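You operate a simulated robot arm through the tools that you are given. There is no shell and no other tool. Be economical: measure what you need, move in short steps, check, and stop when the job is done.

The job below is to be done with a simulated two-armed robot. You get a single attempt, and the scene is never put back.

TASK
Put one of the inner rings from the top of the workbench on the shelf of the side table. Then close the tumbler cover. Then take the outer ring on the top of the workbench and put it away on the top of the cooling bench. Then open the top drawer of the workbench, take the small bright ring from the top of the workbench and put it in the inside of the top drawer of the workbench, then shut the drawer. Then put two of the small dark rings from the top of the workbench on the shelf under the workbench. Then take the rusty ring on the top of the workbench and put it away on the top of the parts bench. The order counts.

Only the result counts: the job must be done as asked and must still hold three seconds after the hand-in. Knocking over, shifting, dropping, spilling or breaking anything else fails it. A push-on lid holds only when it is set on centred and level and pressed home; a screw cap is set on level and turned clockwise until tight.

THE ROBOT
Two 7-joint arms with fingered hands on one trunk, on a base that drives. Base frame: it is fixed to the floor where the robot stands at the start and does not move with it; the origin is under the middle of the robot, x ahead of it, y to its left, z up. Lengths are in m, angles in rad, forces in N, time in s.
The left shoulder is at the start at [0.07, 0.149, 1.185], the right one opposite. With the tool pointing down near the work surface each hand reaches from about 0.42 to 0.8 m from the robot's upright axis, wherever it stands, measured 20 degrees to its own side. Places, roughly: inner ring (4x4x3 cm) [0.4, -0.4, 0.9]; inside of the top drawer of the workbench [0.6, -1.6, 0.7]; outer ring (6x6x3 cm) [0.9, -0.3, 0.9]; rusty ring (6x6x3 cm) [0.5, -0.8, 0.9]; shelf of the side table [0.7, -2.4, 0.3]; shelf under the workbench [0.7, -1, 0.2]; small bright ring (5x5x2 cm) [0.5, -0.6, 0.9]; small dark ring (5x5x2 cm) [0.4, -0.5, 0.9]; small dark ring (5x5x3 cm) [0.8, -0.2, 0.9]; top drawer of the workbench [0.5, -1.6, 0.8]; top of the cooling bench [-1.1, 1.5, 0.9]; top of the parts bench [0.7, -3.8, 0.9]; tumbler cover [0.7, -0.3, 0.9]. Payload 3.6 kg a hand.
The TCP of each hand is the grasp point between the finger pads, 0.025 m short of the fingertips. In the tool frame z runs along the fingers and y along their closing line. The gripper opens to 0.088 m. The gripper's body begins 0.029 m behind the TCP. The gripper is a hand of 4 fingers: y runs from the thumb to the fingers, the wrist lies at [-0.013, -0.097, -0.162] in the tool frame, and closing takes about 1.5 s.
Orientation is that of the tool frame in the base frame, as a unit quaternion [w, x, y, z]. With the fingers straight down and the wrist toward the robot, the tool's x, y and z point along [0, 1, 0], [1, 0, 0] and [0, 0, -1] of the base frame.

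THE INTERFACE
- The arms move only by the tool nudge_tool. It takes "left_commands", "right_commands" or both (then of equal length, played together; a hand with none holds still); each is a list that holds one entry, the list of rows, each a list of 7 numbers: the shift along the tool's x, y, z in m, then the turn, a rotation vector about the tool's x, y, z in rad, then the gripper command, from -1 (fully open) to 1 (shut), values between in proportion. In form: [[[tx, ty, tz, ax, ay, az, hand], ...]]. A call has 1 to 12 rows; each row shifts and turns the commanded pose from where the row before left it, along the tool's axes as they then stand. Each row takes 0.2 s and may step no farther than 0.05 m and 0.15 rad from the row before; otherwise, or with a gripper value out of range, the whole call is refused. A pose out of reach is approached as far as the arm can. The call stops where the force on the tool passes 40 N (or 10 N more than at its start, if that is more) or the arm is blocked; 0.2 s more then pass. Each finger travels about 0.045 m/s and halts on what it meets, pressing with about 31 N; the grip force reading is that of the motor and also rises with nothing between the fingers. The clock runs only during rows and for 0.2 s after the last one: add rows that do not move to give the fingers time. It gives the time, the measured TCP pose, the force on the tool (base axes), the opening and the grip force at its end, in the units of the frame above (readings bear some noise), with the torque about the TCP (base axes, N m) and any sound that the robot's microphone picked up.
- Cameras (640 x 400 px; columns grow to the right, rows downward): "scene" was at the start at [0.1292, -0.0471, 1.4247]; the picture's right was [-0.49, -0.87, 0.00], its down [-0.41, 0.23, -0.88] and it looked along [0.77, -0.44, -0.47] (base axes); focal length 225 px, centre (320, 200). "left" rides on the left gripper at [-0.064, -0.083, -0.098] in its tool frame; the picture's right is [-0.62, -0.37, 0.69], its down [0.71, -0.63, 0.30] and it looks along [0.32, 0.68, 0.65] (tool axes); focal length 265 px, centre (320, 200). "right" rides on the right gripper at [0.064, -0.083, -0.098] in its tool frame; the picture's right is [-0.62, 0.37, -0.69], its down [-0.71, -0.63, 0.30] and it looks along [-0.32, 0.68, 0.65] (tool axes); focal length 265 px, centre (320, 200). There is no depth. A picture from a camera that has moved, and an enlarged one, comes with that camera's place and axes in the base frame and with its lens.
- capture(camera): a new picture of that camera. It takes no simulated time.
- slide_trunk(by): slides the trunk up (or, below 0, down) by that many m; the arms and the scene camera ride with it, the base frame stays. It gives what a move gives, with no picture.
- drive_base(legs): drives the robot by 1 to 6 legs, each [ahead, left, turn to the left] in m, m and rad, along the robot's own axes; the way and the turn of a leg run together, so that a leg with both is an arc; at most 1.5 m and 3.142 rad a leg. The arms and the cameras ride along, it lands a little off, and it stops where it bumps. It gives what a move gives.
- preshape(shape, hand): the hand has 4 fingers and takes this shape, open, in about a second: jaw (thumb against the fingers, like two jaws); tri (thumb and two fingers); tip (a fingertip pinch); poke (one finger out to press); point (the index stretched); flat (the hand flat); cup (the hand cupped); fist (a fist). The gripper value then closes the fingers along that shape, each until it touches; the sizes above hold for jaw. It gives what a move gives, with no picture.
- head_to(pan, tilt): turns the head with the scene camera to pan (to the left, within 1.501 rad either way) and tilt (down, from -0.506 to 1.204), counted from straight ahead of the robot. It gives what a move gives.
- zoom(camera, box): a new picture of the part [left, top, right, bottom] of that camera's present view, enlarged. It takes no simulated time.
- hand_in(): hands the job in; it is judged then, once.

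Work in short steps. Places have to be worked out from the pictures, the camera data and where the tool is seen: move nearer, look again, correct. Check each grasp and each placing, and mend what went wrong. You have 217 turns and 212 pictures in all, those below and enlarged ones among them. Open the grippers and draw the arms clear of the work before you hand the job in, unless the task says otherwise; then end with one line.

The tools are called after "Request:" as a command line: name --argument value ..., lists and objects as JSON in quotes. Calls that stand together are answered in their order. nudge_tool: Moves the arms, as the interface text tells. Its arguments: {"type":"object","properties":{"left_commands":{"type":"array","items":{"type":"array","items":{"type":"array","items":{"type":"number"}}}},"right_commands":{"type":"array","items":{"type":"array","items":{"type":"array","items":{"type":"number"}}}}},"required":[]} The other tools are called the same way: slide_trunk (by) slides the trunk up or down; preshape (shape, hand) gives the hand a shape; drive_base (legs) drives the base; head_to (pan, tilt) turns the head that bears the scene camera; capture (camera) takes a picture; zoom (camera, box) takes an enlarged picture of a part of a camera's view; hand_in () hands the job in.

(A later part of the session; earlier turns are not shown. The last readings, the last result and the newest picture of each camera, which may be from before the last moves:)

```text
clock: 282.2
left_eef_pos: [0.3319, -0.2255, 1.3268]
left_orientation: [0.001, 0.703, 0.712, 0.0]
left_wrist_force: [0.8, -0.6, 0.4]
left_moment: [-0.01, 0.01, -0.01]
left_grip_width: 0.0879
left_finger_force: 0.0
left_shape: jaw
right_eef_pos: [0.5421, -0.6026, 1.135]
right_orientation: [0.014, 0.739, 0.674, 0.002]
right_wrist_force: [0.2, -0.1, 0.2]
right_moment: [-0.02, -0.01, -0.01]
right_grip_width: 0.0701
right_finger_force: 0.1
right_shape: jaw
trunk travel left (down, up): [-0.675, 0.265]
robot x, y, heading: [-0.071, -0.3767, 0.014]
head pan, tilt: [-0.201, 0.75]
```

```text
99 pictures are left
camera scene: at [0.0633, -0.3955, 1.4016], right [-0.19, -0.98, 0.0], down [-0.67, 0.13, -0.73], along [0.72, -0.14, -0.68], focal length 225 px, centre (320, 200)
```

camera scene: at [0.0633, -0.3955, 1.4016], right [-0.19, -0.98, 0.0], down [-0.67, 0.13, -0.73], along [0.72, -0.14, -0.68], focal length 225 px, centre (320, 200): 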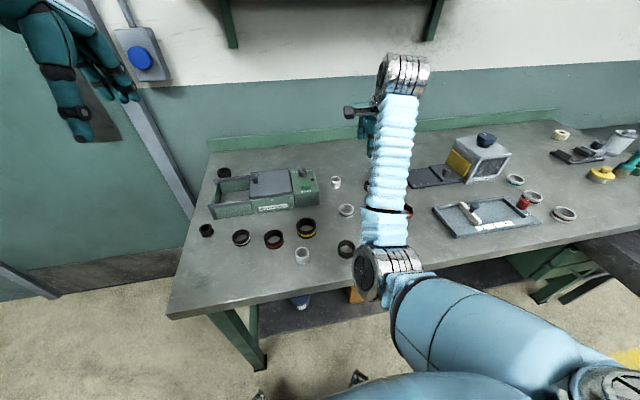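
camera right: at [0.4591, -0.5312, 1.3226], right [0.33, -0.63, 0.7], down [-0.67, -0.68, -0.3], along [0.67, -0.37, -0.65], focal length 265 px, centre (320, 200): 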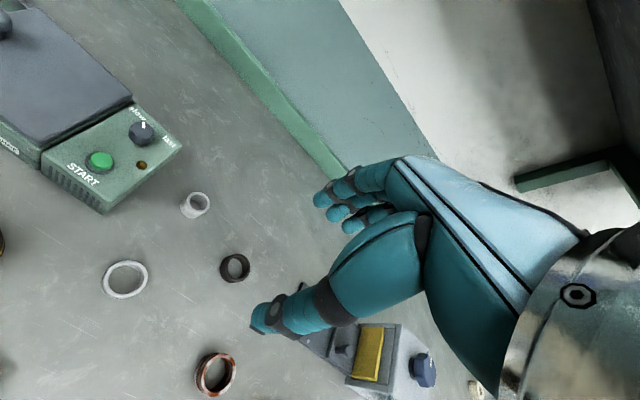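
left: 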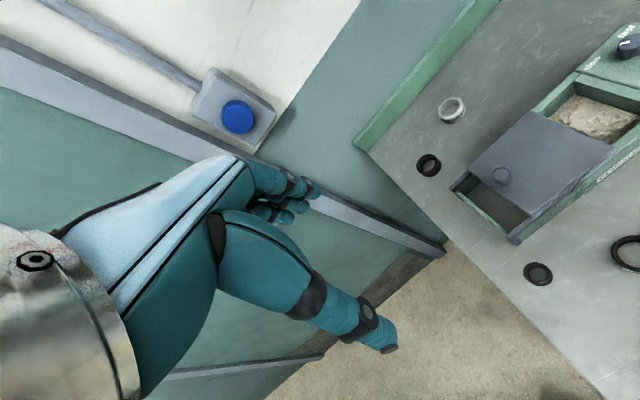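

The elbow drops near the bench edge when lowering here; I back the base off 0.1 m and reach out more instead.

Request:
drive_base --legs '[[-0.1, 0.0, 0]]'

Request:
nudge_tool --right_commands '[[[0.005, 0.03, 0, 0, 0, 0, -0.6], [0.005, 0.03, 0, 0, 0, 0, -0.6], [0.005, 0.03, 0, 0, 0, 0, -0.6], [0.005, 0.01, 0, 0, 0, -0.05, -0.6], [0, 0, 0, -0.02, 0, -0.05, -0.6], [0, 0, 0, 0, 0, 0, -0.6]]]'

Request:
capture --camera "scene"

Request:
capture --camera "right"

```text
clock: 284.2
left_eef_pos: [0.236, -0.2234, 1.3257]
left_orientation: [0.001, 0.702, 0.712, 0.0]
left_wrist_force: [0.1, 0.3, -0.6]
left_moment: [-0.03, 0.01, 0.0]
left_grip_width: 0.0877
left_finger_force: 0.0
left_shape: jaw
right_eef_pos: [0.443, -0.5967, 1.1273]
right_orientation: [0.015, 0.734, 0.679, -0.007]
right_wrist_force: [-0.7, 0.2, 0.0]
right_moment: [-0.02, -0.01, -0.02]
right_grip_width: 0.0699
right_finger_force: 0.1
right_shape: jaw
trunk travel left (down, up): [-0.675, 0.265]
robot x, y, heading: [-0.1703, -0.3789, 0.014]
head pan, tilt: [-0.201, 0.75]
```

```text
clock: 285.6
left_eef_pos: [0.2337, -0.2271, 1.327]
left_orientation: [0.001, 0.702, 0.712, 0.0]
left_wrist_force: [-0.4, 0.2, -0.3]
left_moment: [-0.01, 0.01, -0.02]
left_grip_width: 0.0876
left_finger_force: 0.1
left_shape: jaw
right_eef_pos: [0.5446, -0.5864, 1.1295]
right_orientation: [0.021, 0.699, 0.715, 0.0]
right_wrist_force: [0.3, 0.0, -0.1]
right_moment: [0.0, 0.01, 0.02]
right_grip_width: 0.0703
right_finger_force: 0.1
right_shape: jaw
trunk travel left (down, up): [-0.675, 0.265]
robot x, y, heading: [-0.1692, -0.3814, 0.01]
head pan, tilt: [-0.201, 0.75]
```

```text
98 pictures are left
camera scene: at [-0.0388, -0.3973, 1.4016], right [-0.19, -0.98, 0.0], down [-0.67, 0.13, -0.73], along [0.72, -0.14, -0.68], focal length 225 px, centre (320, 200)
```

scene: 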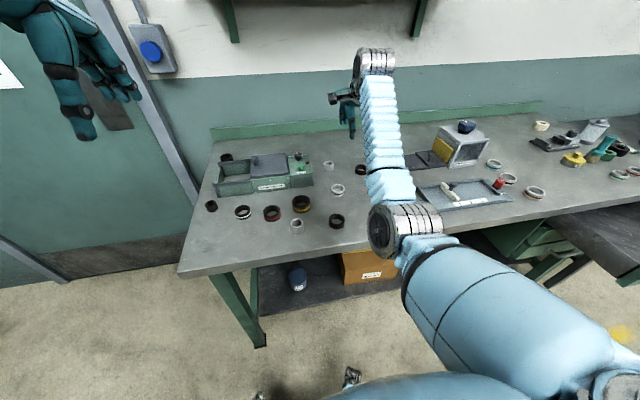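

```text
97 pictures are left
camera right: at [0.4563, -0.5207, 1.2217], right [0.36, -0.59, 0.72], down [-0.61, -0.74, -0.3], along [0.71, -0.33, -0.62], focal length 265 px, centre (320, 200)
```

right: 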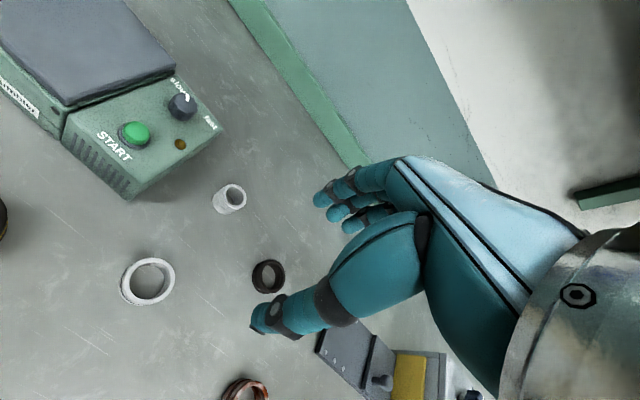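

Orientation is good again. The small bright ring C is at (0.542,-0.570). I move over it and lower to z≈0.97.

Request:
nudge_tool --right_commands '[[[0.016, -0.003, 0.02, 0.02, 0.03, 0.0, -0.6], [0, 0, 0.035, 0, 0, 0, -0.6], [0, 0, 0.035, 0, 0, 0, -0.6], [0, 0, 0.035, 0, 0, 0, -0.6], [0, 0, 0.03, 0, 0, 0, -0.6], [0, 0, 0, 0, 0, 0, -0.6]]]'

Request:
capture --camera "right"

Request:
capture --camera "scene"

```text
clock: 287.0
left_eef_pos: [0.2327, -0.2254, 1.3271]
left_orientation: [0.001, 0.702, 0.712, 0.001]
left_wrist_force: [0.3, 0.1, 0.6]
left_moment: [0.0, -0.01, -0.04]
left_grip_width: 0.0879
left_finger_force: 0.2
left_shape: jaw
right_eef_pos: [0.541, -0.5711, 0.9723]
right_orientation: [0.005, 0.7, 0.714, 0.002]
right_wrist_force: [0.7, 0.1, -0.5]
right_moment: [0.02, -0.01, -0.02]
right_grip_width: 0.0701
right_finger_force: 0.0
right_shape: jaw
trunk travel left (down, up): [-0.675, 0.265]
robot x, y, heading: [-0.1696, -0.3808, 0.009]
head pan, tilt: [-0.201, 0.75]
```

```text
96 pictures are left
camera right: at [0.4556, -0.5071, 1.0701], right [0.38, -0.61, 0.7], down [-0.61, -0.73, -0.31], along [0.7, -0.31, -0.65], focal length 265 px, centre (320, 200)
```

right: 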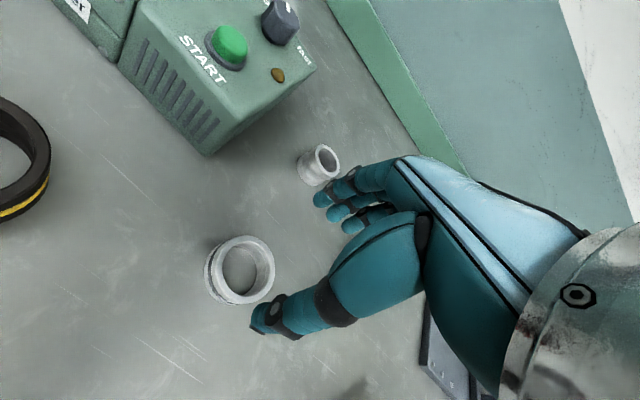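

```text
95 pictures are left
camera scene: at [-0.0394, -0.3964, 1.4017], right [-0.19, -0.98, 0.0], down [-0.67, 0.13, -0.73], along [0.72, -0.14, -0.68], focal length 225 px, centre (320, 200)
```

scene: 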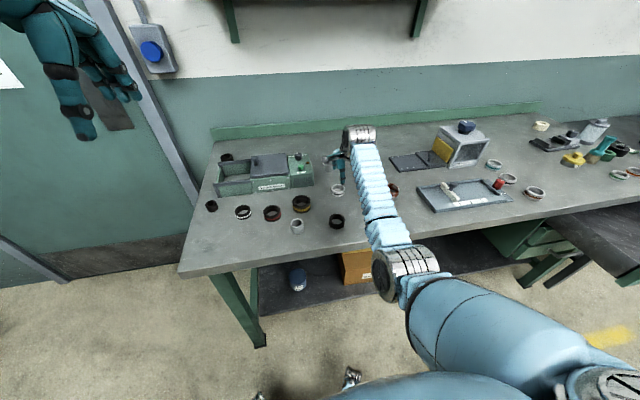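

Centred. I lower to the bench and close.

Request:
nudge_tool --right_commands '[[[0.001, -0.002, 0.03, 0, 0, 0, -0.6], [0, 0, 0.025, 0, 0, 0, -0.6], [0, 0, 0.014, 0, 0, 0, -0.6], [0, 0, 0, 0, 0, 0, -0.6], [0, 0, 0, 0, 0, 0, 0], [0, 0, 0, 0, 0, 0, 0.6], [0, 0, 0, 0, 0, 0, 1], [0, 0, 0, 0, 0, 0, 1], [0, 0, 0, 0, 0, 0, 1], [0, 0, 0, 0, 0, 0, 1]]]'

Request:
capture --camera "right"

```text
clock: 289.2
left_eef_pos: [0.2315, -0.2245, 1.3273]
left_orientation: [0.002, 0.702, 0.712, 0.003]
left_wrist_force: [-0.5, 0.0, -0.1]
left_moment: [0.0, 0.01, 0.0]
left_grip_width: 0.088
left_finger_force: 0.1
left_shape: jaw
right_eef_pos: [0.5388, -0.5682, 0.9062]
right_orientation: [0.005, 0.7, 0.714, 0.002]
right_wrist_force: [-1.0, 0.2, 10.7]
right_moment: [0.06, 0.28, -0.02]
right_grip_width: 0.0403
right_finger_force: 30.7
right_shape: jaw
trunk travel left (down, up): [-0.675, 0.265]
robot x, y, heading: [-0.1734, -0.377, 0.012]
head pan, tilt: [-0.201, 0.75]
```

```text
94 pictures are left
camera right: at [0.4527, -0.5058, 1.0025], right [0.37, -0.61, 0.7], down [-0.61, -0.73, -0.31], along [0.7, -0.31, -0.65], focal length 265 px, centre (320, 200)
```

right: 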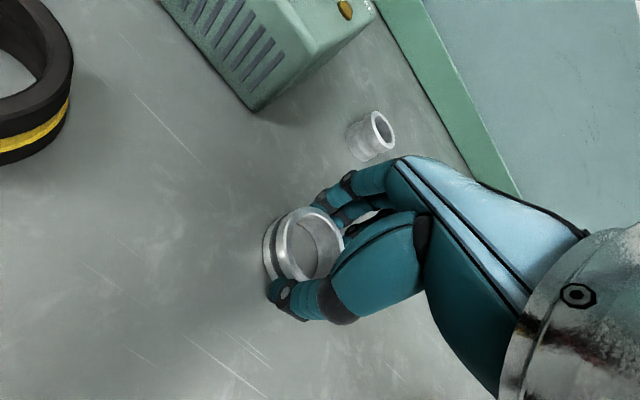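

Gripped. I lift, back away and drive to the open drawer.

Request:
nudge_tool --right_commands '[[[0, 0, -0.04, 0, 0, 0, 1], [0, 0, -0.045, 0, 0, 0, 1], [0, 0, -0.045, 0, 0, 0, 1], [0, 0, -0.045, 0, 0, 0, 1], [0, 0, -0.045, 0, 0, 0, 1], [0, 0, 0, 0, 0, 0, 1]]]'

Request:
drive_base --legs '[[-0.3, 0, 0], [0, -1.02, 0]]'

Request:
head_to --pan -0.2 --tilt 0.75

Request:
capture --camera "scene"

Request:
capture --camera "right"

```text
clock: 290.6
left_eef_pos: [0.2344, -0.2268, 1.3264]
left_orientation: [0.001, 0.702, 0.712, 0.001]
left_wrist_force: [-0.5, 0.3, 0.1]
left_moment: [-0.01, -0.01, -0.01]
left_grip_width: 0.0878
left_finger_force: 0.1
left_shape: jaw
right_eef_pos: [0.539, -0.5692, 1.1221]
right_orientation: [0.003, 0.699, 0.715, 0.002]
right_wrist_force: [0.3, -0.5, -0.7]
right_moment: [0.01, -0.02, 0.01]
right_grip_width: 0.0402
right_finger_force: 31.0
right_shape: jaw
trunk travel left (down, up): [-0.675, 0.265]
robot x, y, heading: [-0.1725, -0.3781, 0.013]
head pan, tilt: [-0.201, 0.75]
```

```text
clock: 307.8
left_eef_pos: [-0.05, -1.2459, 1.3267]
left_orientation: [0.001, 0.698, 0.717, 0.001]
left_wrist_force: [-1.2, 0.2, -1.1]
left_moment: [-0.01, 0.02, 0.04]
left_grip_width: 0.0877
left_finger_force: 0.0
left_shape: jaw
right_eef_pos: [0.2573, -1.584, 1.1228]
right_orientation: [0.003, 0.695, 0.719, 0.002]
right_wrist_force: [1.0, -0.2, -1.7]
right_moment: [0.01, 0.0, 0.0]
right_grip_width: 0.04
right_finger_force: 30.7
right_shape: jaw
trunk travel left (down, up): [-0.675, 0.265]
robot x, y, heading: [-0.4531, -1.4009, 0.022]
head pan, tilt: [-0.201, 0.75]
```

```text
clock: 308.4
left_eef_pos: [-0.0517, -1.2455, 1.3267]
left_orientation: [0.0, 0.698, 0.716, 0.0]
left_wrist_force: [0.2, 1.1, -0.3]
left_moment: [0.02, 0.01, 0.0]
left_grip_width: 0.088
left_finger_force: 0.1
left_shape: jaw
right_eef_pos: [0.2572, -1.5849, 1.1228]
right_orientation: [0.003, 0.695, 0.719, 0.001]
right_wrist_force: [0.3, 1.0, -0.8]
right_moment: [-0.01, 0.02, 0.01]
right_grip_width: 0.0402
right_finger_force: 31.5
right_shape: jaw
trunk travel left (down, up): [-0.675, 0.265]
robot x, y, heading: [-0.4552, -1.4071, 0.026]
head pan, tilt: [-0.201, 0.75]
```

```text
93 pictures are left
camera scene: at [-0.3217, -1.4196, 1.4016], right [-0.18, -0.98, 0.0], down [-0.67, 0.12, -0.73], along [0.72, -0.13, -0.68], focal length 225 px, centre (320, 200)
```

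scene: 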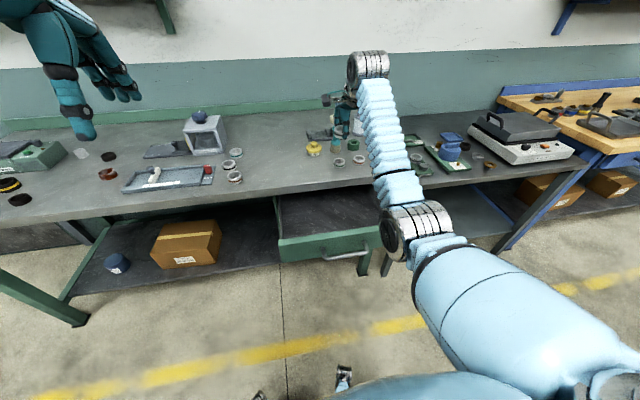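

```text
92 pictures are left
camera right: at [0.1706, -1.5225, 1.22], right [0.38, -0.61, 0.7], down [-0.6, -0.74, -0.31], along [0.7, -0.3, -0.65], focal length 265 px, centre (320, 200)
```

right: 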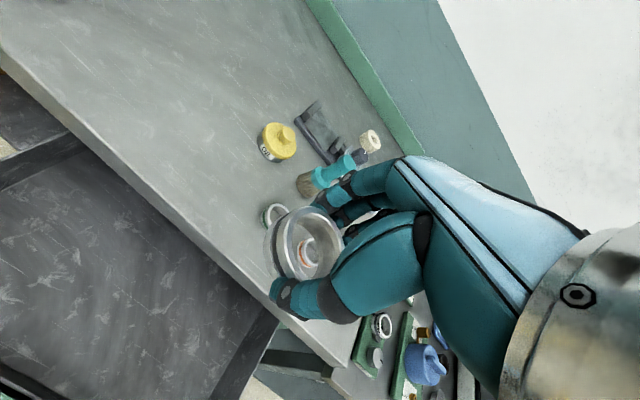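

The open drawer's inside spans x≈0.125–0.315, y≈-1.39 to -1.70. I move to (0.215,-1.51) and lower to just above it.

Request:
nudge_tool --right_commands '[[[0.025, -0.014, 0, 0, 0, 0, 1], [0.025, -0.014, 0, 0, 0, 0, 1], [0.022, -0.012, 0, 0, 0, 0, 1], [0, 0, 0.04, 0, 0, 0, 1], [0, 0, 0.04, 0, 0, 0, 1], [0, 0, 0.04, 0, 0, 0, 1], [0, 0, 0.04, 0, 0, 0, 1], [0, 0, 0.04, 0, 0, 0, 1], [0, 0, 0, 0, 0, 0, 1]]]'

Request:
capture --camera "scene"

Request:
capture --camera "right"

```text
clock: 310.4
left_eef_pos: [-0.0528, -1.2453, 1.3257]
left_orientation: [0.002, 0.698, 0.716, 0.001]
left_wrist_force: [-0.3, 0.2, -0.5]
left_moment: [-0.02, 0.02, 0.03]
left_grip_width: 0.0878
left_finger_force: 0.1
left_shape: jaw
right_eef_pos: [0.2154, -1.5126, 0.9245]
right_orientation: [0.004, 0.695, 0.719, 0.001]
right_wrist_force: [0.0, -0.2, -0.2]
right_moment: [0.02, 0.01, 0.0]
right_grip_width: 0.0401
right_finger_force: 31.2
right_shape: jaw
trunk travel left (down, up): [-0.675, 0.265]
robot x, y, heading: [-0.4538, -1.4087, 0.022]
head pan, tilt: [-0.201, 0.75]
```

```text
91 pictures are left
camera scene: at [-0.3224, -1.4191, 1.4016], right [-0.18, -0.98, 0.0], down [-0.67, 0.12, -0.73], along [0.72, -0.13, -0.68], focal length 225 px, centre (320, 200)
```

scene: 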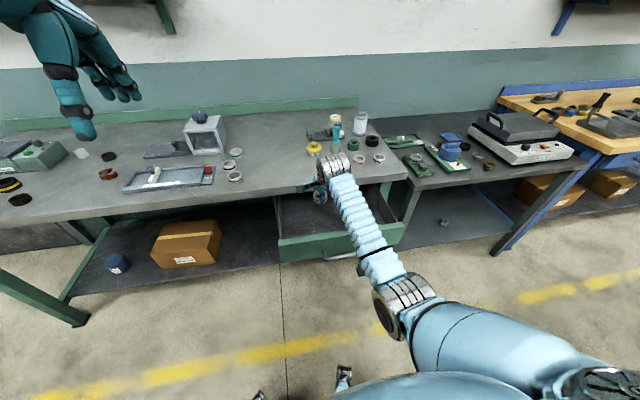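

```text
90 pictures are left
camera right: at [0.1287, -1.4518, 1.021], right [0.38, -0.61, 0.7], down [-0.6, -0.74, -0.31], along [0.7, -0.3, -0.65], focal length 265 px, centre (320, 200)
```

right: 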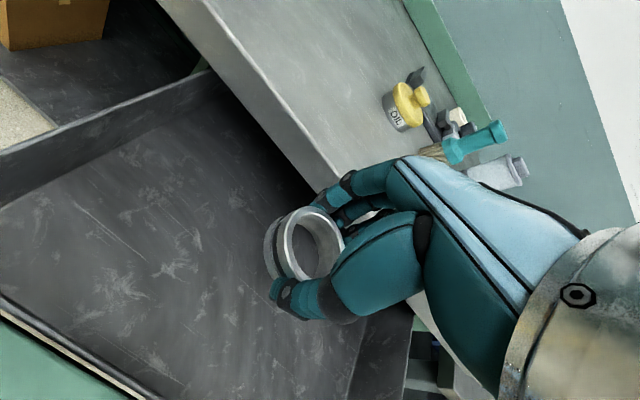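

Well placed over the open drawer. I lower to contact with its bottom.

Request:
nudge_tool --right_commands '[[[0.0, -0.005, 0.03, 0, 0, 0, 1], [0, 0, 0.03, 0, 0, 0, 1], [0, 0, 0.03, 0, 0, 0, 1], [0, 0, 0.02, 0, 0, 0, 1], [0, 0, 0.01, 0, 0, 0, 1], [0, 0, 0.01, 0, 0, 0, 1], [0, 0, 0, 0, 0, 0, 1]]]'

Request:
capture --camera "right"

Request:
zoom --camera "scene" --box '[260, 150, 460, 290]'

```text
clock: 312.0
left_eef_pos: [-0.051, -1.2449, 1.3252]
left_orientation: [0.001, 0.698, 0.716, 0.002]
left_wrist_force: [-0.4, -0.7, -0.6]
left_moment: [-0.03, 0.01, 0.03]
left_grip_width: 0.0879
left_finger_force: 0.0
left_shape: jaw
right_eef_pos: [0.2116, -1.5158, 0.7935]
right_orientation: [0.003, 0.695, 0.719, 0.001]
right_wrist_force: [0.8, 0.6, -0.6]
right_moment: [-0.01, -0.01, -0.05]
right_grip_width: 0.0399
right_finger_force: 31.2
right_shape: jaw
trunk travel left (down, up): [-0.675, 0.265]
robot x, y, heading: [-0.457, -1.4053, 0.023]
head pan, tilt: [-0.201, 0.75]
```

```text
89 pictures are left
camera right: at [0.1251, -1.453, 0.8902], right [0.38, -0.61, 0.7], down [-0.6, -0.74, -0.31], along [0.7, -0.3, -0.65], focal length 265 px, centre (320, 200)
```

right: 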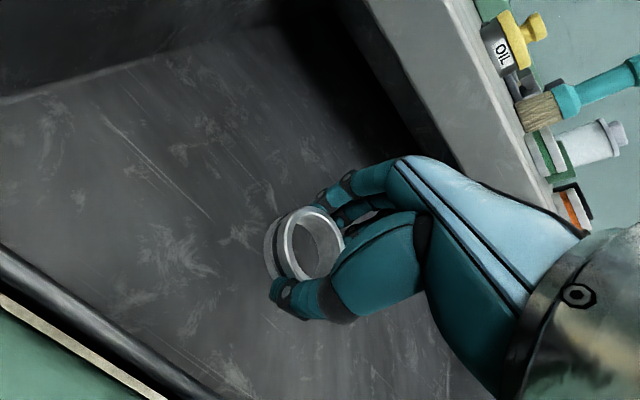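

```text
2.86 times, centred on (360, 220) of scene
camera zoom: at [-0.322, -1.4195, 1.4016], right [-0.18, -0.98, 0.0], down [-0.67, 0.12, -0.73], along [0.72, -0.13, -0.68], focal length 643 px, centre (206, 143)
```

zoom: 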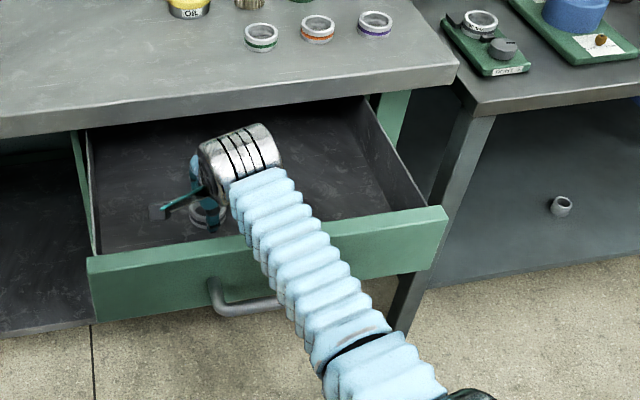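

Still free. I go on in small steps.

Request:
nudge_tool --right_commands '[[[0, 0, 0.005, 0, 0, 0, 1], [0, 0, 0.005, 0, 0, 0, 1], [0, 0, 0.005, 0, 0, 0, 1], [0, 0, 0.005, 0, 0, 0, 1], [0, 0, 0.004, 0, 0, 0, 1], [0, 0, 0.004, 0, 0, 0, 1], [0, 0, 0.004, 0, 0, 0, 1], [0, 0, 0, 0, 0, 0, 1]]]'

Request:
capture --camera "right"

```text
clock: 313.8
left_eef_pos: [-0.0553, -1.2447, 1.3282]
left_orientation: [0.003, 0.698, 0.716, 0.001]
left_wrist_force: [-0.1, -0.6, 1.2]
left_moment: [-0.03, -0.02, -0.02]
left_grip_width: 0.0874
left_finger_force: 0.1
left_shape: jaw
right_eef_pos: [0.2129, -1.5144, 0.7671]
right_orientation: [0.007, 0.696, 0.718, 0.007]
right_wrist_force: [0.0, 0.2, 21.2]
right_moment: [-0.01, 0.64, -0.03]
right_grip_width: 0.04
right_finger_force: 30.8
right_shape: jaw
trunk travel left (down, up): [-0.675, 0.265]
robot x, y, heading: [-0.4566, -1.4044, 0.023]
head pan, tilt: [-0.201, 0.75]
```

```text
87 pictures are left
camera right: at [0.125, -1.4519, 0.863], right [0.38, -0.61, 0.7], down [-0.6, -0.74, -0.32], along [0.71, -0.3, -0.64], focal length 265 px, centre (320, 200)
```

right: 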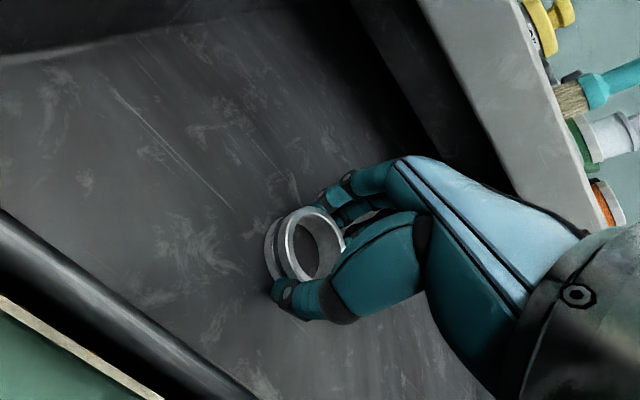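

Contact with the drawer bottom (21 N). I ease up 2 mm, open, and rise.

Request:
nudge_tool --right_commands '[[[0, 0, -0.003, 0, 0, 0, 1], [0, 0, 0, 0, 0, 0, 0.3], [0, 0, 0, 0, 0, 0, -0.2], [0, 0, 0, 0, 0, 0, -0.6], [0, 0, 0, 0, 0, 0, -0.6], [0, 0, -0.015, 0, 0, 0, -0.6], [0, 0, -0.03, 0, 0, 0, -0.6], [0, 0, -0.04, 0, 0, 0, -0.6], [0, 0, -0.045, 0, 0, 0, -0.6], [0, 0, -0.045, 0, 0, 0, -0.6], [0, 0, -0.045, 0, 0, 0, -0.6]]]'

Request:
capture --camera "right"

```text
clock: 316.2
left_eef_pos: [-0.0523, -1.2459, 1.3264]
left_orientation: [0.002, 0.698, 0.716, 0.002]
left_wrist_force: [0.7, -0.2, -0.3]
left_moment: [0.01, -0.01, 0.02]
left_grip_width: 0.0876
left_finger_force: 0.0
left_shape: jaw
right_eef_pos: [0.2097, -1.513, 0.9838]
right_orientation: [0.003, 0.694, 0.72, 0.002]
right_wrist_force: [-1.2, 0.6, 0.0]
right_moment: [-0.02, -0.03, 0.02]
right_grip_width: 0.0703
right_finger_force: 0.0
right_shape: jaw
trunk travel left (down, up): [-0.675, 0.265]
robot x, y, heading: [-0.4507, -1.405, 0.028]
head pan, tilt: [-0.201, 0.75]
```

```text
86 pictures are left
camera right: at [0.1233, -1.4513, 1.0808], right [0.38, -0.61, 0.7], down [-0.6, -0.74, -0.31], along [0.7, -0.3, -0.65], focal length 265 px, centre (320, 200)
```

right: 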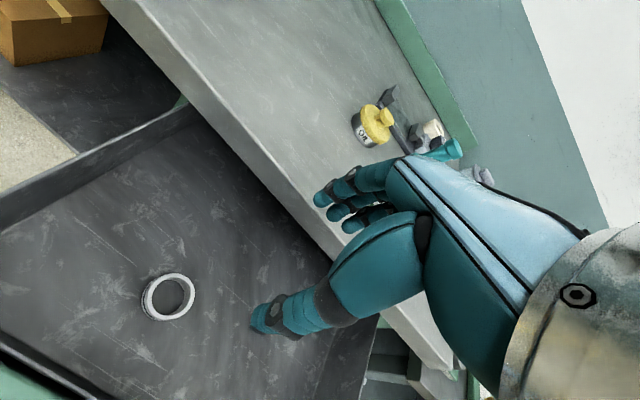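

The ring lies in the drawer. To shut it I'll grip the bar again as when opening: first rise, back off, correct heading, and tilt the hand.

Request:
nudge_tool --right_commands '[[[0, 0, -0.045, 0, 0, 0, -0.3], [0, 0, -0.045, 0, 0, 0, 0], [0, 0, -0.045, 0, 0, 0, 0.1]]]'

Request:
drive_base --legs '[[-0.12, -0.02, -0.024]]'

Request:
nudge_tool --right_commands '[[[-0.01, -0.02, 0, -0.14, 0, 0, 0.1], [-0.01, -0.02, 0, -0.15, 0, 0, 0.1], [-0.01, 0, 0, -0.15, 0, 0, 0.1], [-0.01, 0, 0, -0.15, 0, 0, 0.1], [0, 0, 0, -0.15, 0, 0, 0.1], [0, 0, 0, 0, 0, 0, 0.1]]]'

Request:
capture --camera "scene"

```text
clock: 317.0
left_eef_pos: [-0.0514, -1.2455, 1.3257]
left_orientation: [0.0, 0.698, 0.716, 0.001]
left_wrist_force: [0.9, 0.0, -0.3]
left_moment: [-0.01, 0.04, -0.01]
left_grip_width: 0.0878
left_finger_force: 0.0
left_shape: jaw
right_eef_pos: [0.211, -1.5138, 1.1185]
right_orientation: [0.003, 0.695, 0.719, 0.002]
right_wrist_force: [-0.5, 0.6, 0.4]
right_moment: [0.0, 0.0, -0.04]
right_grip_width: 0.04
right_finger_force: 0.1
right_shape: jaw
trunk travel left (down, up): [-0.675, 0.265]
robot x, y, heading: [-0.4503, -1.4065, 0.025]
head pan, tilt: [-0.201, 0.75]
```

```text
clock: 319.2
left_eef_pos: [-0.1645, -1.2754, 1.3251]
left_orientation: [0.001, 0.706, 0.708, -0.001]
left_wrist_force: [-0.4, -0.3, -0.7]
left_moment: [-0.02, 0.01, -0.01]
left_grip_width: 0.0878
left_finger_force: 0.1
left_shape: jaw
right_eef_pos: [0.0895, -1.5507, 1.1172]
right_orientation: [0.004, 0.704, 0.711, 0.001]
right_wrist_force: [-0.1, -0.1, 0.3]
right_moment: [-0.02, 0.04, 0.02]
right_grip_width: 0.0399
right_finger_force: 0.1
right_shape: jaw
trunk travel left (down, up): [-0.675, 0.265]
robot x, y, heading: [-0.5763, -1.4254, -0.006]
head pan, tilt: [-0.201, 0.75]
```

```text
clock: 320.6
left_eef_pos: [-0.1668, -1.2775, 1.3268]
left_orientation: [0.001, 0.707, 0.707, 0.001]
left_wrist_force: [0.8, -0.6, -0.8]
left_moment: [-0.02, -0.03, -0.02]
left_grip_width: 0.0876
left_finger_force: 0.0
left_shape: jaw
right_eef_pos: [0.0477, -1.5908, 1.114]
right_orientation: [0.258, 0.655, 0.661, 0.259]
right_wrist_force: [-0.1, -0.2, -0.9]
right_moment: [0.0, 0.02, 0.03]
right_grip_width: 0.0402
right_finger_force: 0.0
right_shape: jaw
trunk travel left (down, up): [-0.675, 0.265]
robot x, y, heading: [-0.5769, -1.43, -0.003]
head pan, tilt: [-0.201, 0.75]
```

```text
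85 pictures are left
camera scene: at [-0.4444, -1.4444, 1.4016], right [-0.2, -0.98, 0.0], down [-0.67, 0.14, -0.73], along [0.72, -0.15, -0.68], focal length 225 px, centre (320, 200)
```

scene: 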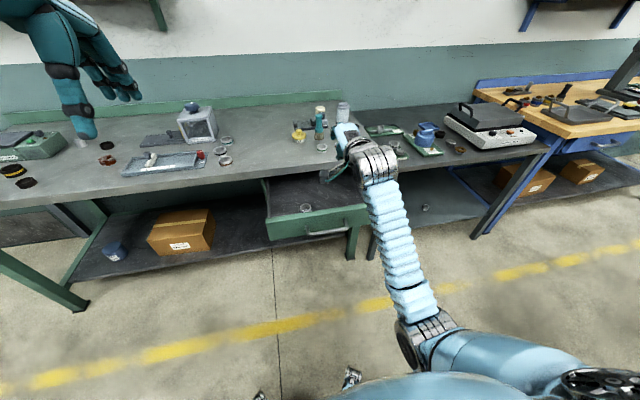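

Orientation is right. I shift back and down to the approach line of the bar (now at x≈0.06).

Request:
nudge_tool --right_commands '[[[0.01, -0.025, -0.022, 0, 0, 0, 0.1], [0.01, -0.015, -0.014, 0, 0, 0, 0.1], [0, 0, 0, 0, 0, 0, 0.1]]]'

Request:
slide_trunk --by -0.26

Request:
capture --camera "right"

Request:
zoom --camera "scene" --box '[220, 120, 420, 260]'

```text
clock: 321.4
left_eef_pos: [-0.165, -1.2765, 1.3246]
left_orientation: [0.0, 0.706, 0.708, 0.0]
left_wrist_force: [0.3, -0.7, -0.2]
left_moment: [0.01, -0.01, -0.04]
left_grip_width: 0.0878
left_finger_force: 0.0
left_shape: jaw
right_eef_pos: [-0.0035, -1.5735, 1.1134]
right_orientation: [0.258, 0.656, 0.661, 0.258]
right_wrist_force: [-0.4, -0.7, 0.0]
right_moment: [0.01, -0.02, 0.01]
right_grip_width: 0.0398
right_finger_force: 0.1
right_shape: jaw
trunk travel left (down, up): [-0.675, 0.265]
robot x, y, heading: [-0.5771, -1.4258, -0.002]
head pan, tilt: [-0.201, 0.75]
```

```text
clock: 324.1
left_eef_pos: [-0.1679, -1.277, 1.0655]
left_orientation: [0.0, 0.707, 0.708, 0.001]
left_wrist_force: [-0.5, -0.2, -0.7]
left_moment: [0.02, 0.01, 0.01]
left_grip_width: 0.0877
left_finger_force: 0.0
left_shape: jaw
right_eef_pos: [-0.0054, -1.5726, 0.8541]
right_orientation: [0.258, 0.655, 0.661, 0.259]
right_wrist_force: [0.1, -0.8, 0.2]
right_moment: [0.01, -0.02, -0.03]
right_grip_width: 0.0399
right_finger_force: 0.1
right_shape: jaw
trunk travel left (down, up): [-0.415, 0.525]
robot x, y, heading: [-0.575, -1.428, -0.002]
head pan, tilt: [-0.201, 0.75]
```

```text
84 pictures are left
camera right: at [-0.1343, -1.5088, 0.8697], right [-0.2, -0.62, 0.76], down [-0.25, -0.72, -0.65], along [0.95, -0.32, -0.01], focal length 265 px, centre (320, 200)
```

right: 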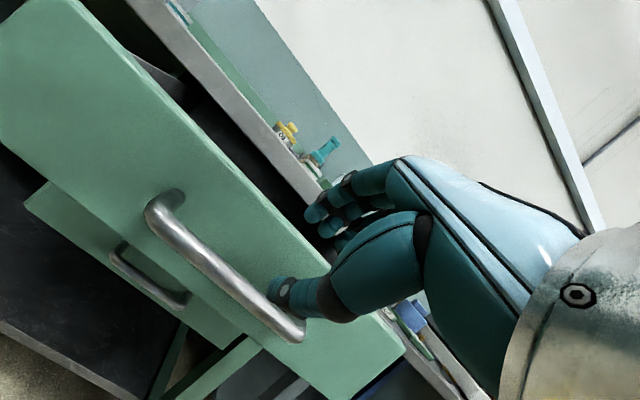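

```text
2.86 times, centred on (320, 190) of scene
camera zoom: at [-0.4449, -1.4443, 1.1417], right [-0.2, -0.98, 0.0], down [-0.67, 0.14, -0.73], along [0.72, -0.15, -0.68], focal length 643 px, centre (320, 229)
```

zoom: 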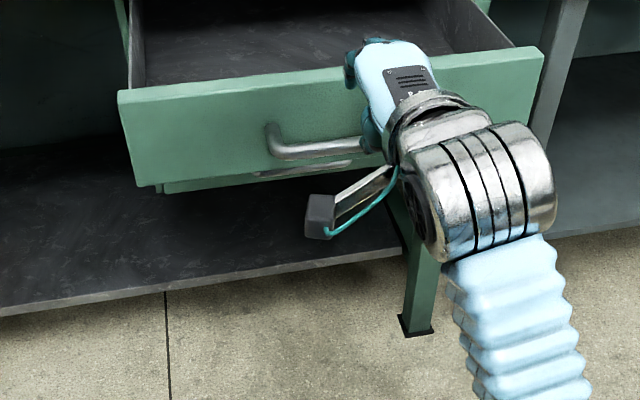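

The view matches the earlier approach. I slide in 8.5 cm along the fingers and look.

Request:
nudge_tool --right_commands '[[[0, 0.001, 0.025, 0, 0, 0, 0.1], [0, 0, 0.025, 0, 0, 0, 0.1], [0, 0, 0.02, 0, 0, 0, 0.1], [0, 0, 0.015, 0, 0, 0, 0.1], [0, 0, 0, 0, 0, 0, 0.1]]]'

Request:
capture --camera "right"

```text
clock: 325.3
left_eef_pos: [-0.1679, -1.276, 1.0659]
left_orientation: [0.001, 0.707, 0.708, 0.001]
left_wrist_force: [-0.5, 0.5, -0.2]
left_moment: [-0.03, 0.0, 0.0]
left_grip_width: 0.0878
left_finger_force: 0.1
left_shape: jaw
right_eef_pos: [0.0536, -1.5719, 0.7948]
right_orientation: [0.259, 0.655, 0.661, 0.259]
right_wrist_force: [0.3, -0.1, -0.3]
right_moment: [0.01, 0.0, -0.01]
right_grip_width: 0.0399
right_finger_force: 0.1
right_shape: jaw
trunk travel left (down, up): [-0.415, 0.525]
robot x, y, heading: [-0.5765, -1.4285, -0.008]
head pan, tilt: [-0.201, 0.75]
```

```text
82 pictures are left
camera right: at [-0.0759, -1.5082, 0.8091], right [-0.2, -0.62, 0.76], down [-0.25, -0.72, -0.65], along [0.95, -0.32, -0.01], focal length 265 px, centre (320, 200)
```

right: 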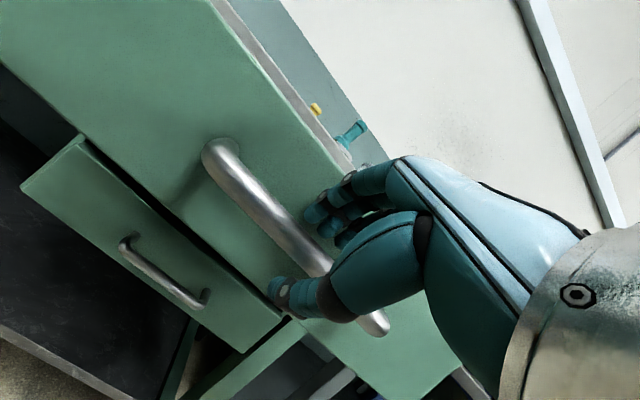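

The bar is between thumb and fingers as before. I close, then push toward +x.

Request:
nudge_tool --right_commands '[[[0, 0, 0, 0, 0, 0, 0.6], [0, 0, 0, 0, 0, 0, 1], [0, 0, 0, 0, 0, 0, 1], [0, 0, 0, 0, 0, 0, 1], [0, 0, 0, 0, 0, 0, 1], [0, 0.0147, 0.0135, 0, 0, 0, 1], [0, 0.0147, 0.0135, 0, 0, 0, 1], [0, 0.0147, 0.0135, 0, 0, 0, 1], [0, 0.0147, 0.0135, 0, 0, 0, 1], [0, 0, 0, 0, 0, 0, 1]]]'

Request:
capture --camera "scene"

```text
clock: 327.5
left_eef_pos: [-0.1646, -1.2764, 1.0654]
left_orientation: [0.0, 0.707, 0.708, -0.001]
left_wrist_force: [1.1, 1.3, -0.1]
left_moment: [0.02, 0.0, 0.05]
left_grip_width: 0.0878
left_finger_force: 0.1
left_shape: jaw
right_eef_pos: [0.1344, -1.5714, 0.7907]
right_orientation: [0.257, 0.656, 0.662, 0.256]
right_wrist_force: [-0.4, 1.5, -14.3]
right_moment: [0.02, -0.01, -0.01]
right_grip_width: 0.0086
right_finger_force: 31.0
right_shape: jaw
trunk travel left (down, up): [-0.415, 0.525]
robot x, y, heading: [-0.5753, -1.4255, -0.002]
head pan, tilt: [-0.201, 0.75]
```

```text
81 pictures are left
camera scene: at [-0.4423, -1.4447, 1.1412], right [-0.2, -0.98, 0.0], down [-0.67, 0.14, -0.73], along [0.71, -0.15, -0.68], focal length 225 px, centre (320, 200)
```

scene: 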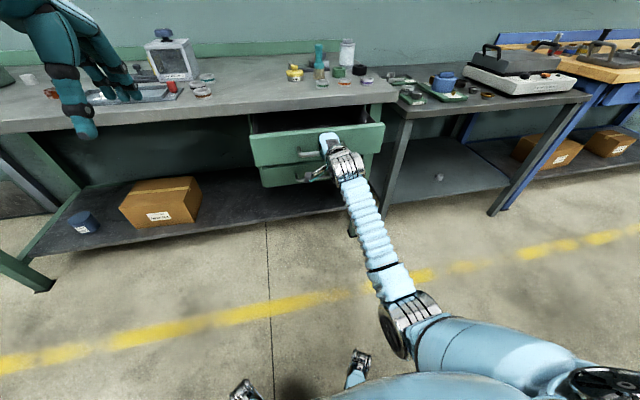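

It slides in. I push 12 cm further.

Request:
nudge_tool --right_commands '[[[0, 0.0157, 0.0125, 0, 0, 0, 1], [0, 0.0157, 0.0125, 0, 0, 0, 1], [0, 0.0147, 0.0135, 0, 0, 0, 1], [0, 0.0147, 0.0135, 0, 0, 0, 1], [0, 0.0147, 0.0135, 0, 0, 0, 1], [0, 0.0147, 0.0135, 0, 0, 0, 1], [0, 0, 0, 0, 0, 0, 1]]]'

Request:
zoom --camera "scene" --box '[220, 90, 420, 215]'

```text
clock: 329.1
left_eef_pos: [-0.1641, -1.2772, 1.0651]
left_orientation: [0.0, 0.706, 0.708, 0.0]
left_wrist_force: [0.6, -0.4, -0.6]
left_moment: [0.01, 0.0, 0.03]
left_grip_width: 0.0878
left_finger_force: 0.0
left_shape: jaw
right_eef_pos: [0.2543, -1.5713, 0.7913]
right_orientation: [0.254, 0.655, 0.663, 0.257]
right_wrist_force: [-1.5, 2.0, -16.6]
right_moment: [0.03, 0.01, 0.01]
right_grip_width: 0.0085
right_finger_force: 30.8
right_shape: jaw
trunk travel left (down, up): [-0.415, 0.525]
robot x, y, heading: [-0.576, -1.4252, -0.005]
head pan, tilt: [-0.201, 0.75]
```

```text
3.20 times, centred on (320, 152) of scene
camera zoom: at [-0.4415, -1.4447, 1.1411], right [-0.2, -0.98, 0.0], down [-0.67, 0.14, -0.73], along [0.71, -0.15, -0.68], focal length 721 px, centre (320, 352)
```

zoom: 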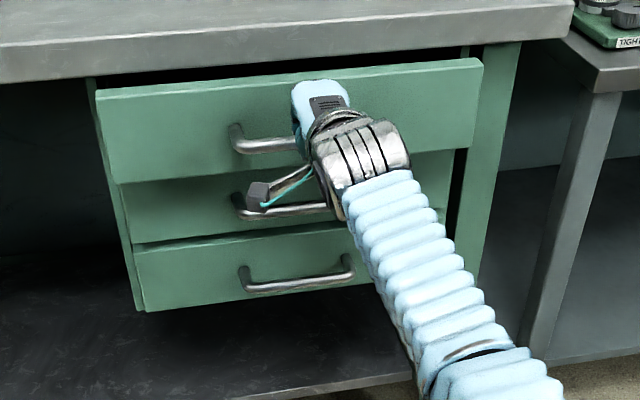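

About 4 cm remain; I push on until it stops.

Request:
nudge_tool --right_commands '[[[0, 0.0147, 0.0135, 0, 0, 0, 1], [0, 0.009, 0.008, 0, 0, 0, 1], [0, 0.005, 0.0045, 0, 0, 0, 1], [0, 0.004, 0.0035, 0, 0, 0, 1], [0, 0.003, 0.003, 0, 0, 0, 1], [0, 0, 0, 0, 0, 0, 1]]]'

Request:
zoom --camera "scene" --box '[220, 90, 420, 215]'

```text
clock: 330.5
left_eef_pos: [-0.1638, -1.2754, 1.065]
left_orientation: [0.0, 0.707, 0.707, -0.001]
left_wrist_force: [-0.1, 0.7, -0.6]
left_moment: [-0.05, -0.06, -0.02]
left_grip_width: 0.0877
left_finger_force: 0.1
left_shape: jaw
right_eef_pos: [0.2721, -1.5727, 0.7916]
right_orientation: [0.254, 0.656, 0.663, 0.255]
right_wrist_force: [-2.2, 5.7, -19.5]
right_moment: [0.09, 0.0, 0.06]
right_grip_width: 0.008
right_finger_force: 31.0
right_shape: jaw
right hand out of reach, approached as far as the arm can: row 2, 3, 4, 5
trunk travel left (down, up): [-0.415, 0.525]
robot x, y, heading: [-0.5773, -1.4242, -0.002]
head pan, tilt: [-0.201, 0.75]
```

```text
3.20 times, centred on (320, 152) of scene
camera zoom: at [-0.441, -1.4441, 1.1411], right [-0.2, -0.98, 0.0], down [-0.67, 0.14, -0.73], along [0.71, -0.15, -0.68], focal length 721 px, centre (320, 352)
```

zoom: 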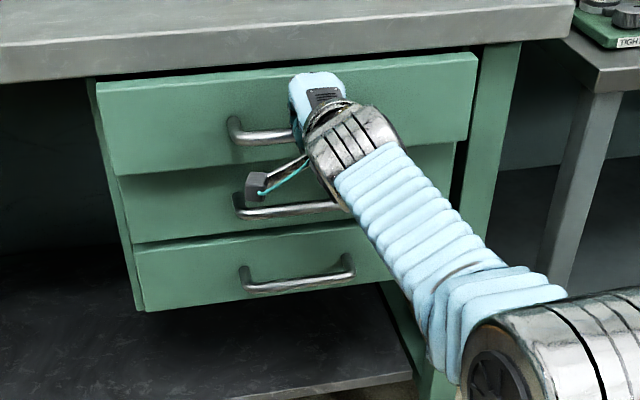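

Reach ends at x≈0.272; about 2 cm remain. I drive the base forward 3 cm with the grip held.

Request:
drive_base --legs '[[0.03, 0, 0]]'

Request:
zoom --camera "scene" --box '[220, 90, 420, 215]'

```text
clock: 331.5
left_eef_pos: [-0.149, -1.2748, 1.0669]
left_orientation: [0.0, 0.706, 0.708, -0.001]
left_wrist_force: [-0.6, 0.2, 0.7]
left_moment: [-0.03, 0.0, 0.0]
left_grip_width: 0.0876
left_finger_force: 0.0
left_shape: jaw
right_eef_pos: [0.2832, -1.5667, 0.7837]
right_orientation: [0.278, 0.637, 0.684, 0.223]
right_wrist_force: [1.9, -0.5, -2.5]
right_moment: [0.0, 0.01, -0.04]
right_grip_width: 0.0063
right_finger_force: 30.8
right_shape: jaw
trunk travel left (down, up): [-0.415, 0.525]
robot x, y, heading: [-0.5583, -1.4243, -0.002]
head pan, tilt: [-0.201, 0.75]
stopped in leg 1: the robot was blocked; the commanded pose is now the measured one
```

```text
3.20 times, centred on (320, 152) of scene
camera zoom: at [-0.4275, -1.4437, 1.1416], right [-0.2, -0.98, 0.0], down [-0.67, 0.14, -0.73], along [0.71, -0.15, -0.68], focal length 721 px, centre (320, 352)
```

zoom: 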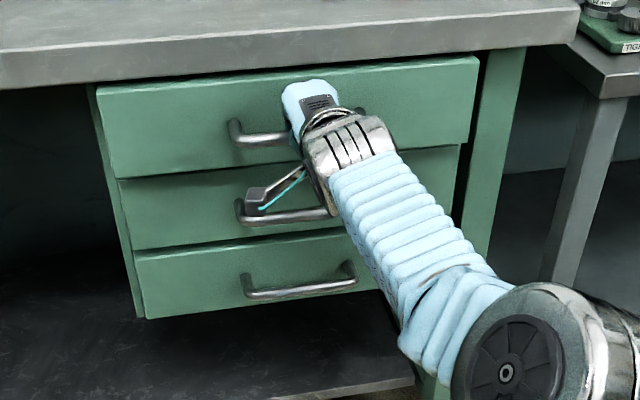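

The grip slipped a bit with ~1.5 cm left. I release, withdraw, move the base nearer and push again.

Request:
nudge_tool --right_commands '[[[0, 0, 0, 0, 0, 0, 0.5], [0, 0, 0, 0, 0, 0, 0.1], [0, 0, 0, 0, 0, 0, 0.1], [0, 0, 0, 0, 0, 0, 0.1], [0, 0, -0.025, 0, 0, 0, 0.1], [0, 0, -0.025, 0, 0, 0, 0.1], [0, 0, -0.025, 0, 0, 0, 0.1], [0, -0.04, -0.02, 0, 0, 0, 0.1], [0, -0.03, -0.02, 0, 0, 0, 0.1], [0, 0, 0, 0, 0, 0, 0.1]]]'

Request:
drive_base --legs '[[0.09, 0, 0]]'

Request:
capture --camera "right"

Request:
zoom --camera "scene" --box '[220, 90, 420, 215]'

```text
clock: 333.0
left_eef_pos: [-0.1489, -1.2741, 1.0663]
left_orientation: [0.002, 0.707, 0.707, 0.0]
left_wrist_force: [0.0, 0.4, -0.4]
left_moment: [0.0, 0.0, 0.02]
left_grip_width: 0.0878
left_finger_force: 0.1
left_shape: jaw
right_eef_pos: [0.2539, -1.6806, 0.841]
right_orientation: [0.318, 0.678, 0.635, 0.189]
right_wrist_force: [0.7, -0.6, 0.3]
right_moment: [-0.03, 0.02, -0.01]
right_grip_width: 0.0397
right_finger_force: 0.0
right_shape: jaw
right hand out of reach, approached as far as the arm can: row 5
trunk travel left (down, up): [-0.415, 0.525]
robot x, y, heading: [-0.5612, -1.4273, 0.001]
head pan, tilt: [-0.201, 0.75]
stopped in row 7 (right hand): the arm was blocked; the commanded pose is now the measured one
```

```text
clock: 333.9
left_eef_pos: [-0.1374, -1.2767, 1.065]
left_orientation: [0.0, 0.707, 0.708, 0.001]
left_wrist_force: [0.0, -0.3, 0.5]
left_moment: [-0.01, 0.01, 0.03]
left_grip_width: 0.0877
left_finger_force: 0.1
left_shape: jaw
right_eef_pos: [0.2636, -1.7269, 0.844]
right_orientation: [0.328, 0.695, 0.614, 0.179]
right_wrist_force: [0.1, 0.1, 0.2]
right_moment: [0.02, -0.02, 0.01]
right_grip_width: 0.0396
right_finger_force: 0.1
right_shape: jaw
trunk travel left (down, up): [-0.415, 0.525]
robot x, y, heading: [-0.5504, -1.4305, -0.001]
head pan, tilt: [-0.201, 0.75]
stopped in leg 1: the robot was blocked; the commanded pose is now the measured one
```

```text
77 pictures are left
camera right: at [0.1495, -1.6376, 0.8494], right [-0.29, -0.45, 0.84], down [-0.4, -0.75, -0.54], along [0.87, -0.49, 0.04], focal length 265 px, centre (320, 200)
```

right: 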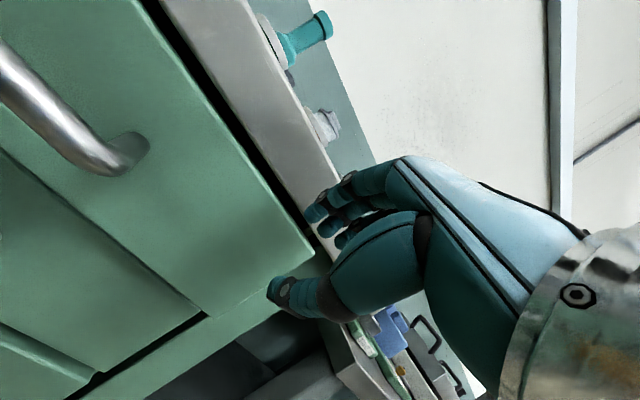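

```text
3.20 times, centred on (320, 152) of scene
camera zoom: at [-0.4192, -1.445, 1.1412], right [-0.2, -0.98, 0.0], down [-0.67, 0.14, -0.73], along [0.71, -0.15, -0.68], focal length 721 px, centre (320, 352)
```

zoom: 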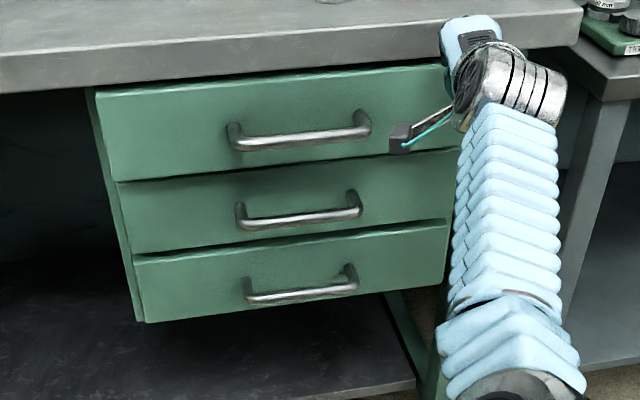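

The arm swung right and the base stopped against something, so I back the base away 0.15 m and inspect the drawer.

Request:
drive_base --legs '[[-0.15, 0, 0]]'

Request:
capture --camera "scene"

Request:
zoom --camera "scene" --box '[240, 100, 400, 200]'

```text
clock: 336.5
left_eef_pos: [-0.2879, -1.2777, 1.067]
left_orientation: [0.001, 0.707, 0.707, 0.002]
left_wrist_force: [-0.4, -1.0, 0.0]
left_moment: [0.01, 0.02, 0.0]
left_grip_width: 0.088
left_finger_force: 0.1
left_shape: jaw
right_eef_pos: [0.1142, -1.7253, 0.8461]
right_orientation: [0.327, 0.694, 0.615, 0.181]
right_wrist_force: [-0.1, 0.5, -0.6]
right_moment: [0.01, 0.0, -0.01]
right_grip_width: 0.0397
right_finger_force: 0.0
right_shape: jaw
trunk travel left (down, up): [-0.415, 0.525]
robot x, y, heading: [-0.702, -1.4283, -0.006]
head pan, tilt: [-0.201, 0.75]
```

```text
75 pictures are left
camera scene: at [-0.5723, -1.4446, 1.1415], right [-0.21, -0.98, 0.0], down [-0.67, 0.14, -0.73], along [0.72, -0.15, -0.68], focal length 225 px, centre (320, 200)
```

scene: 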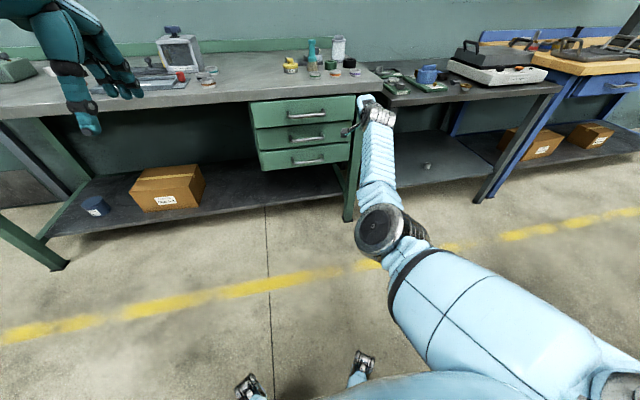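

```text
4.00 times, centred on (320, 150) of scene
camera zoom: at [-0.5723, -1.4446, 1.1415], right [-0.21, -0.98, 0.0], down [-0.67, 0.14, -0.73], along [0.72, -0.15, -0.68], focal length 901 px, centre (320, 400)
```

zoom: 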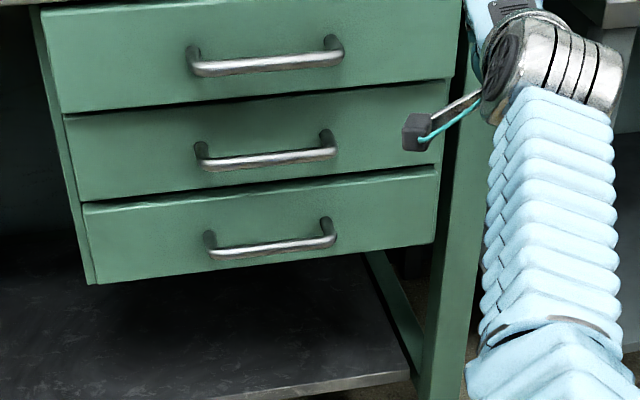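

The top drawer still sticks out about 1.5–2 cm. I raise the trunk, bring the right hand back to hanging down, and will push with the left hand.

Request:
slide_trunk --by 0.26

Request:
nudge_tool --right_commands '[[[0, 0, 0, 0.123, 0.035, -0.019, 0.1], [0, 0, 0, 0.123, 0.035, -0.019, 0.1], [0, 0, 0, 0.123, 0.035, -0.019, 0.1], [0, 0, 0, 0.123, 0.035, -0.019, 0.1], [0, 0, 0, 0.123, 0.035, -0.019, 0.1], [0, 0, 0, 0.123, 0.035, -0.019, -0.3], [0, 0, 0, 0, 0, 0, -0.3]]]'

Request:
capture --camera "scene"

```text
clock: 339.1
left_eef_pos: [-0.2882, -1.2787, 1.3264]
left_orientation: [0.001, 0.708, 0.706, 0.001]
left_wrist_force: [-0.5, -0.3, 0.6]
left_moment: [-0.04, 0.0, 0.0]
left_grip_width: 0.0882
left_finger_force: 0.1
left_shape: jaw
right_eef_pos: [0.1131, -1.7245, 1.108]
right_orientation: [0.328, 0.695, 0.614, 0.18]
right_wrist_force: [0.9, 1.1, 0.3]
right_moment: [0.01, -0.05, -0.04]
right_grip_width: 0.0397
right_finger_force: 0.0
right_shape: jaw
trunk travel left (down, up): [-0.675, 0.265]
robot x, y, heading: [-0.7003, -1.4242, -0.004]
head pan, tilt: [-0.201, 0.75]
```

```text
clock: 340.7
left_eef_pos: [-0.2887, -1.2766, 1.3259]
left_orientation: [0.001, 0.708, 0.706, 0.0]
left_wrist_force: [0.5, 0.2, 0.0]
left_moment: [-0.01, 0.02, 0.03]
left_grip_width: 0.0877
left_finger_force: 0.0
left_shape: jaw
right_eef_pos: [0.0522, -1.7306, 1.084]
right_orientation: [0.001, 0.708, 0.706, -0.001]
right_wrist_force: [0.6, -0.1, -0.3]
right_moment: [0.0, 0.01, -0.03]
right_grip_width: 0.0567
right_finger_force: 0.0
right_shape: jaw
right hand out of reach, approached as far as the arm can: row 3, 4, 5, 6
trunk travel left (down, up): [-0.675, 0.265]
robot x, y, heading: [-0.7029, -1.4258, -0.005]
head pan, tilt: [-0.201, 0.75]
```

```text
73 pictures are left
camera scene: at [-0.5727, -1.4435, 1.4016], right [-0.21, -0.98, 0.0], down [-0.67, 0.14, -0.73], along [0.72, -0.15, -0.68], focal length 225 px, centre (320, 200)
```

scene: 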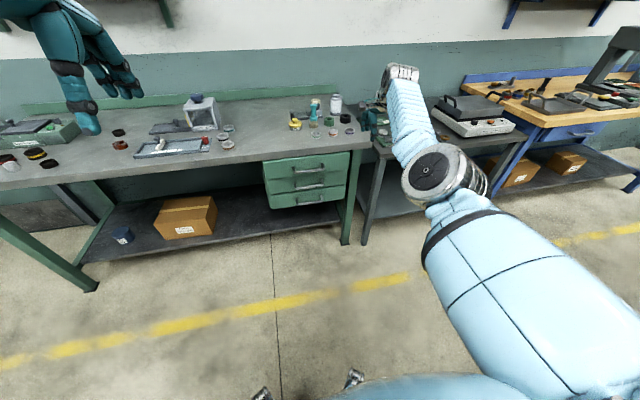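

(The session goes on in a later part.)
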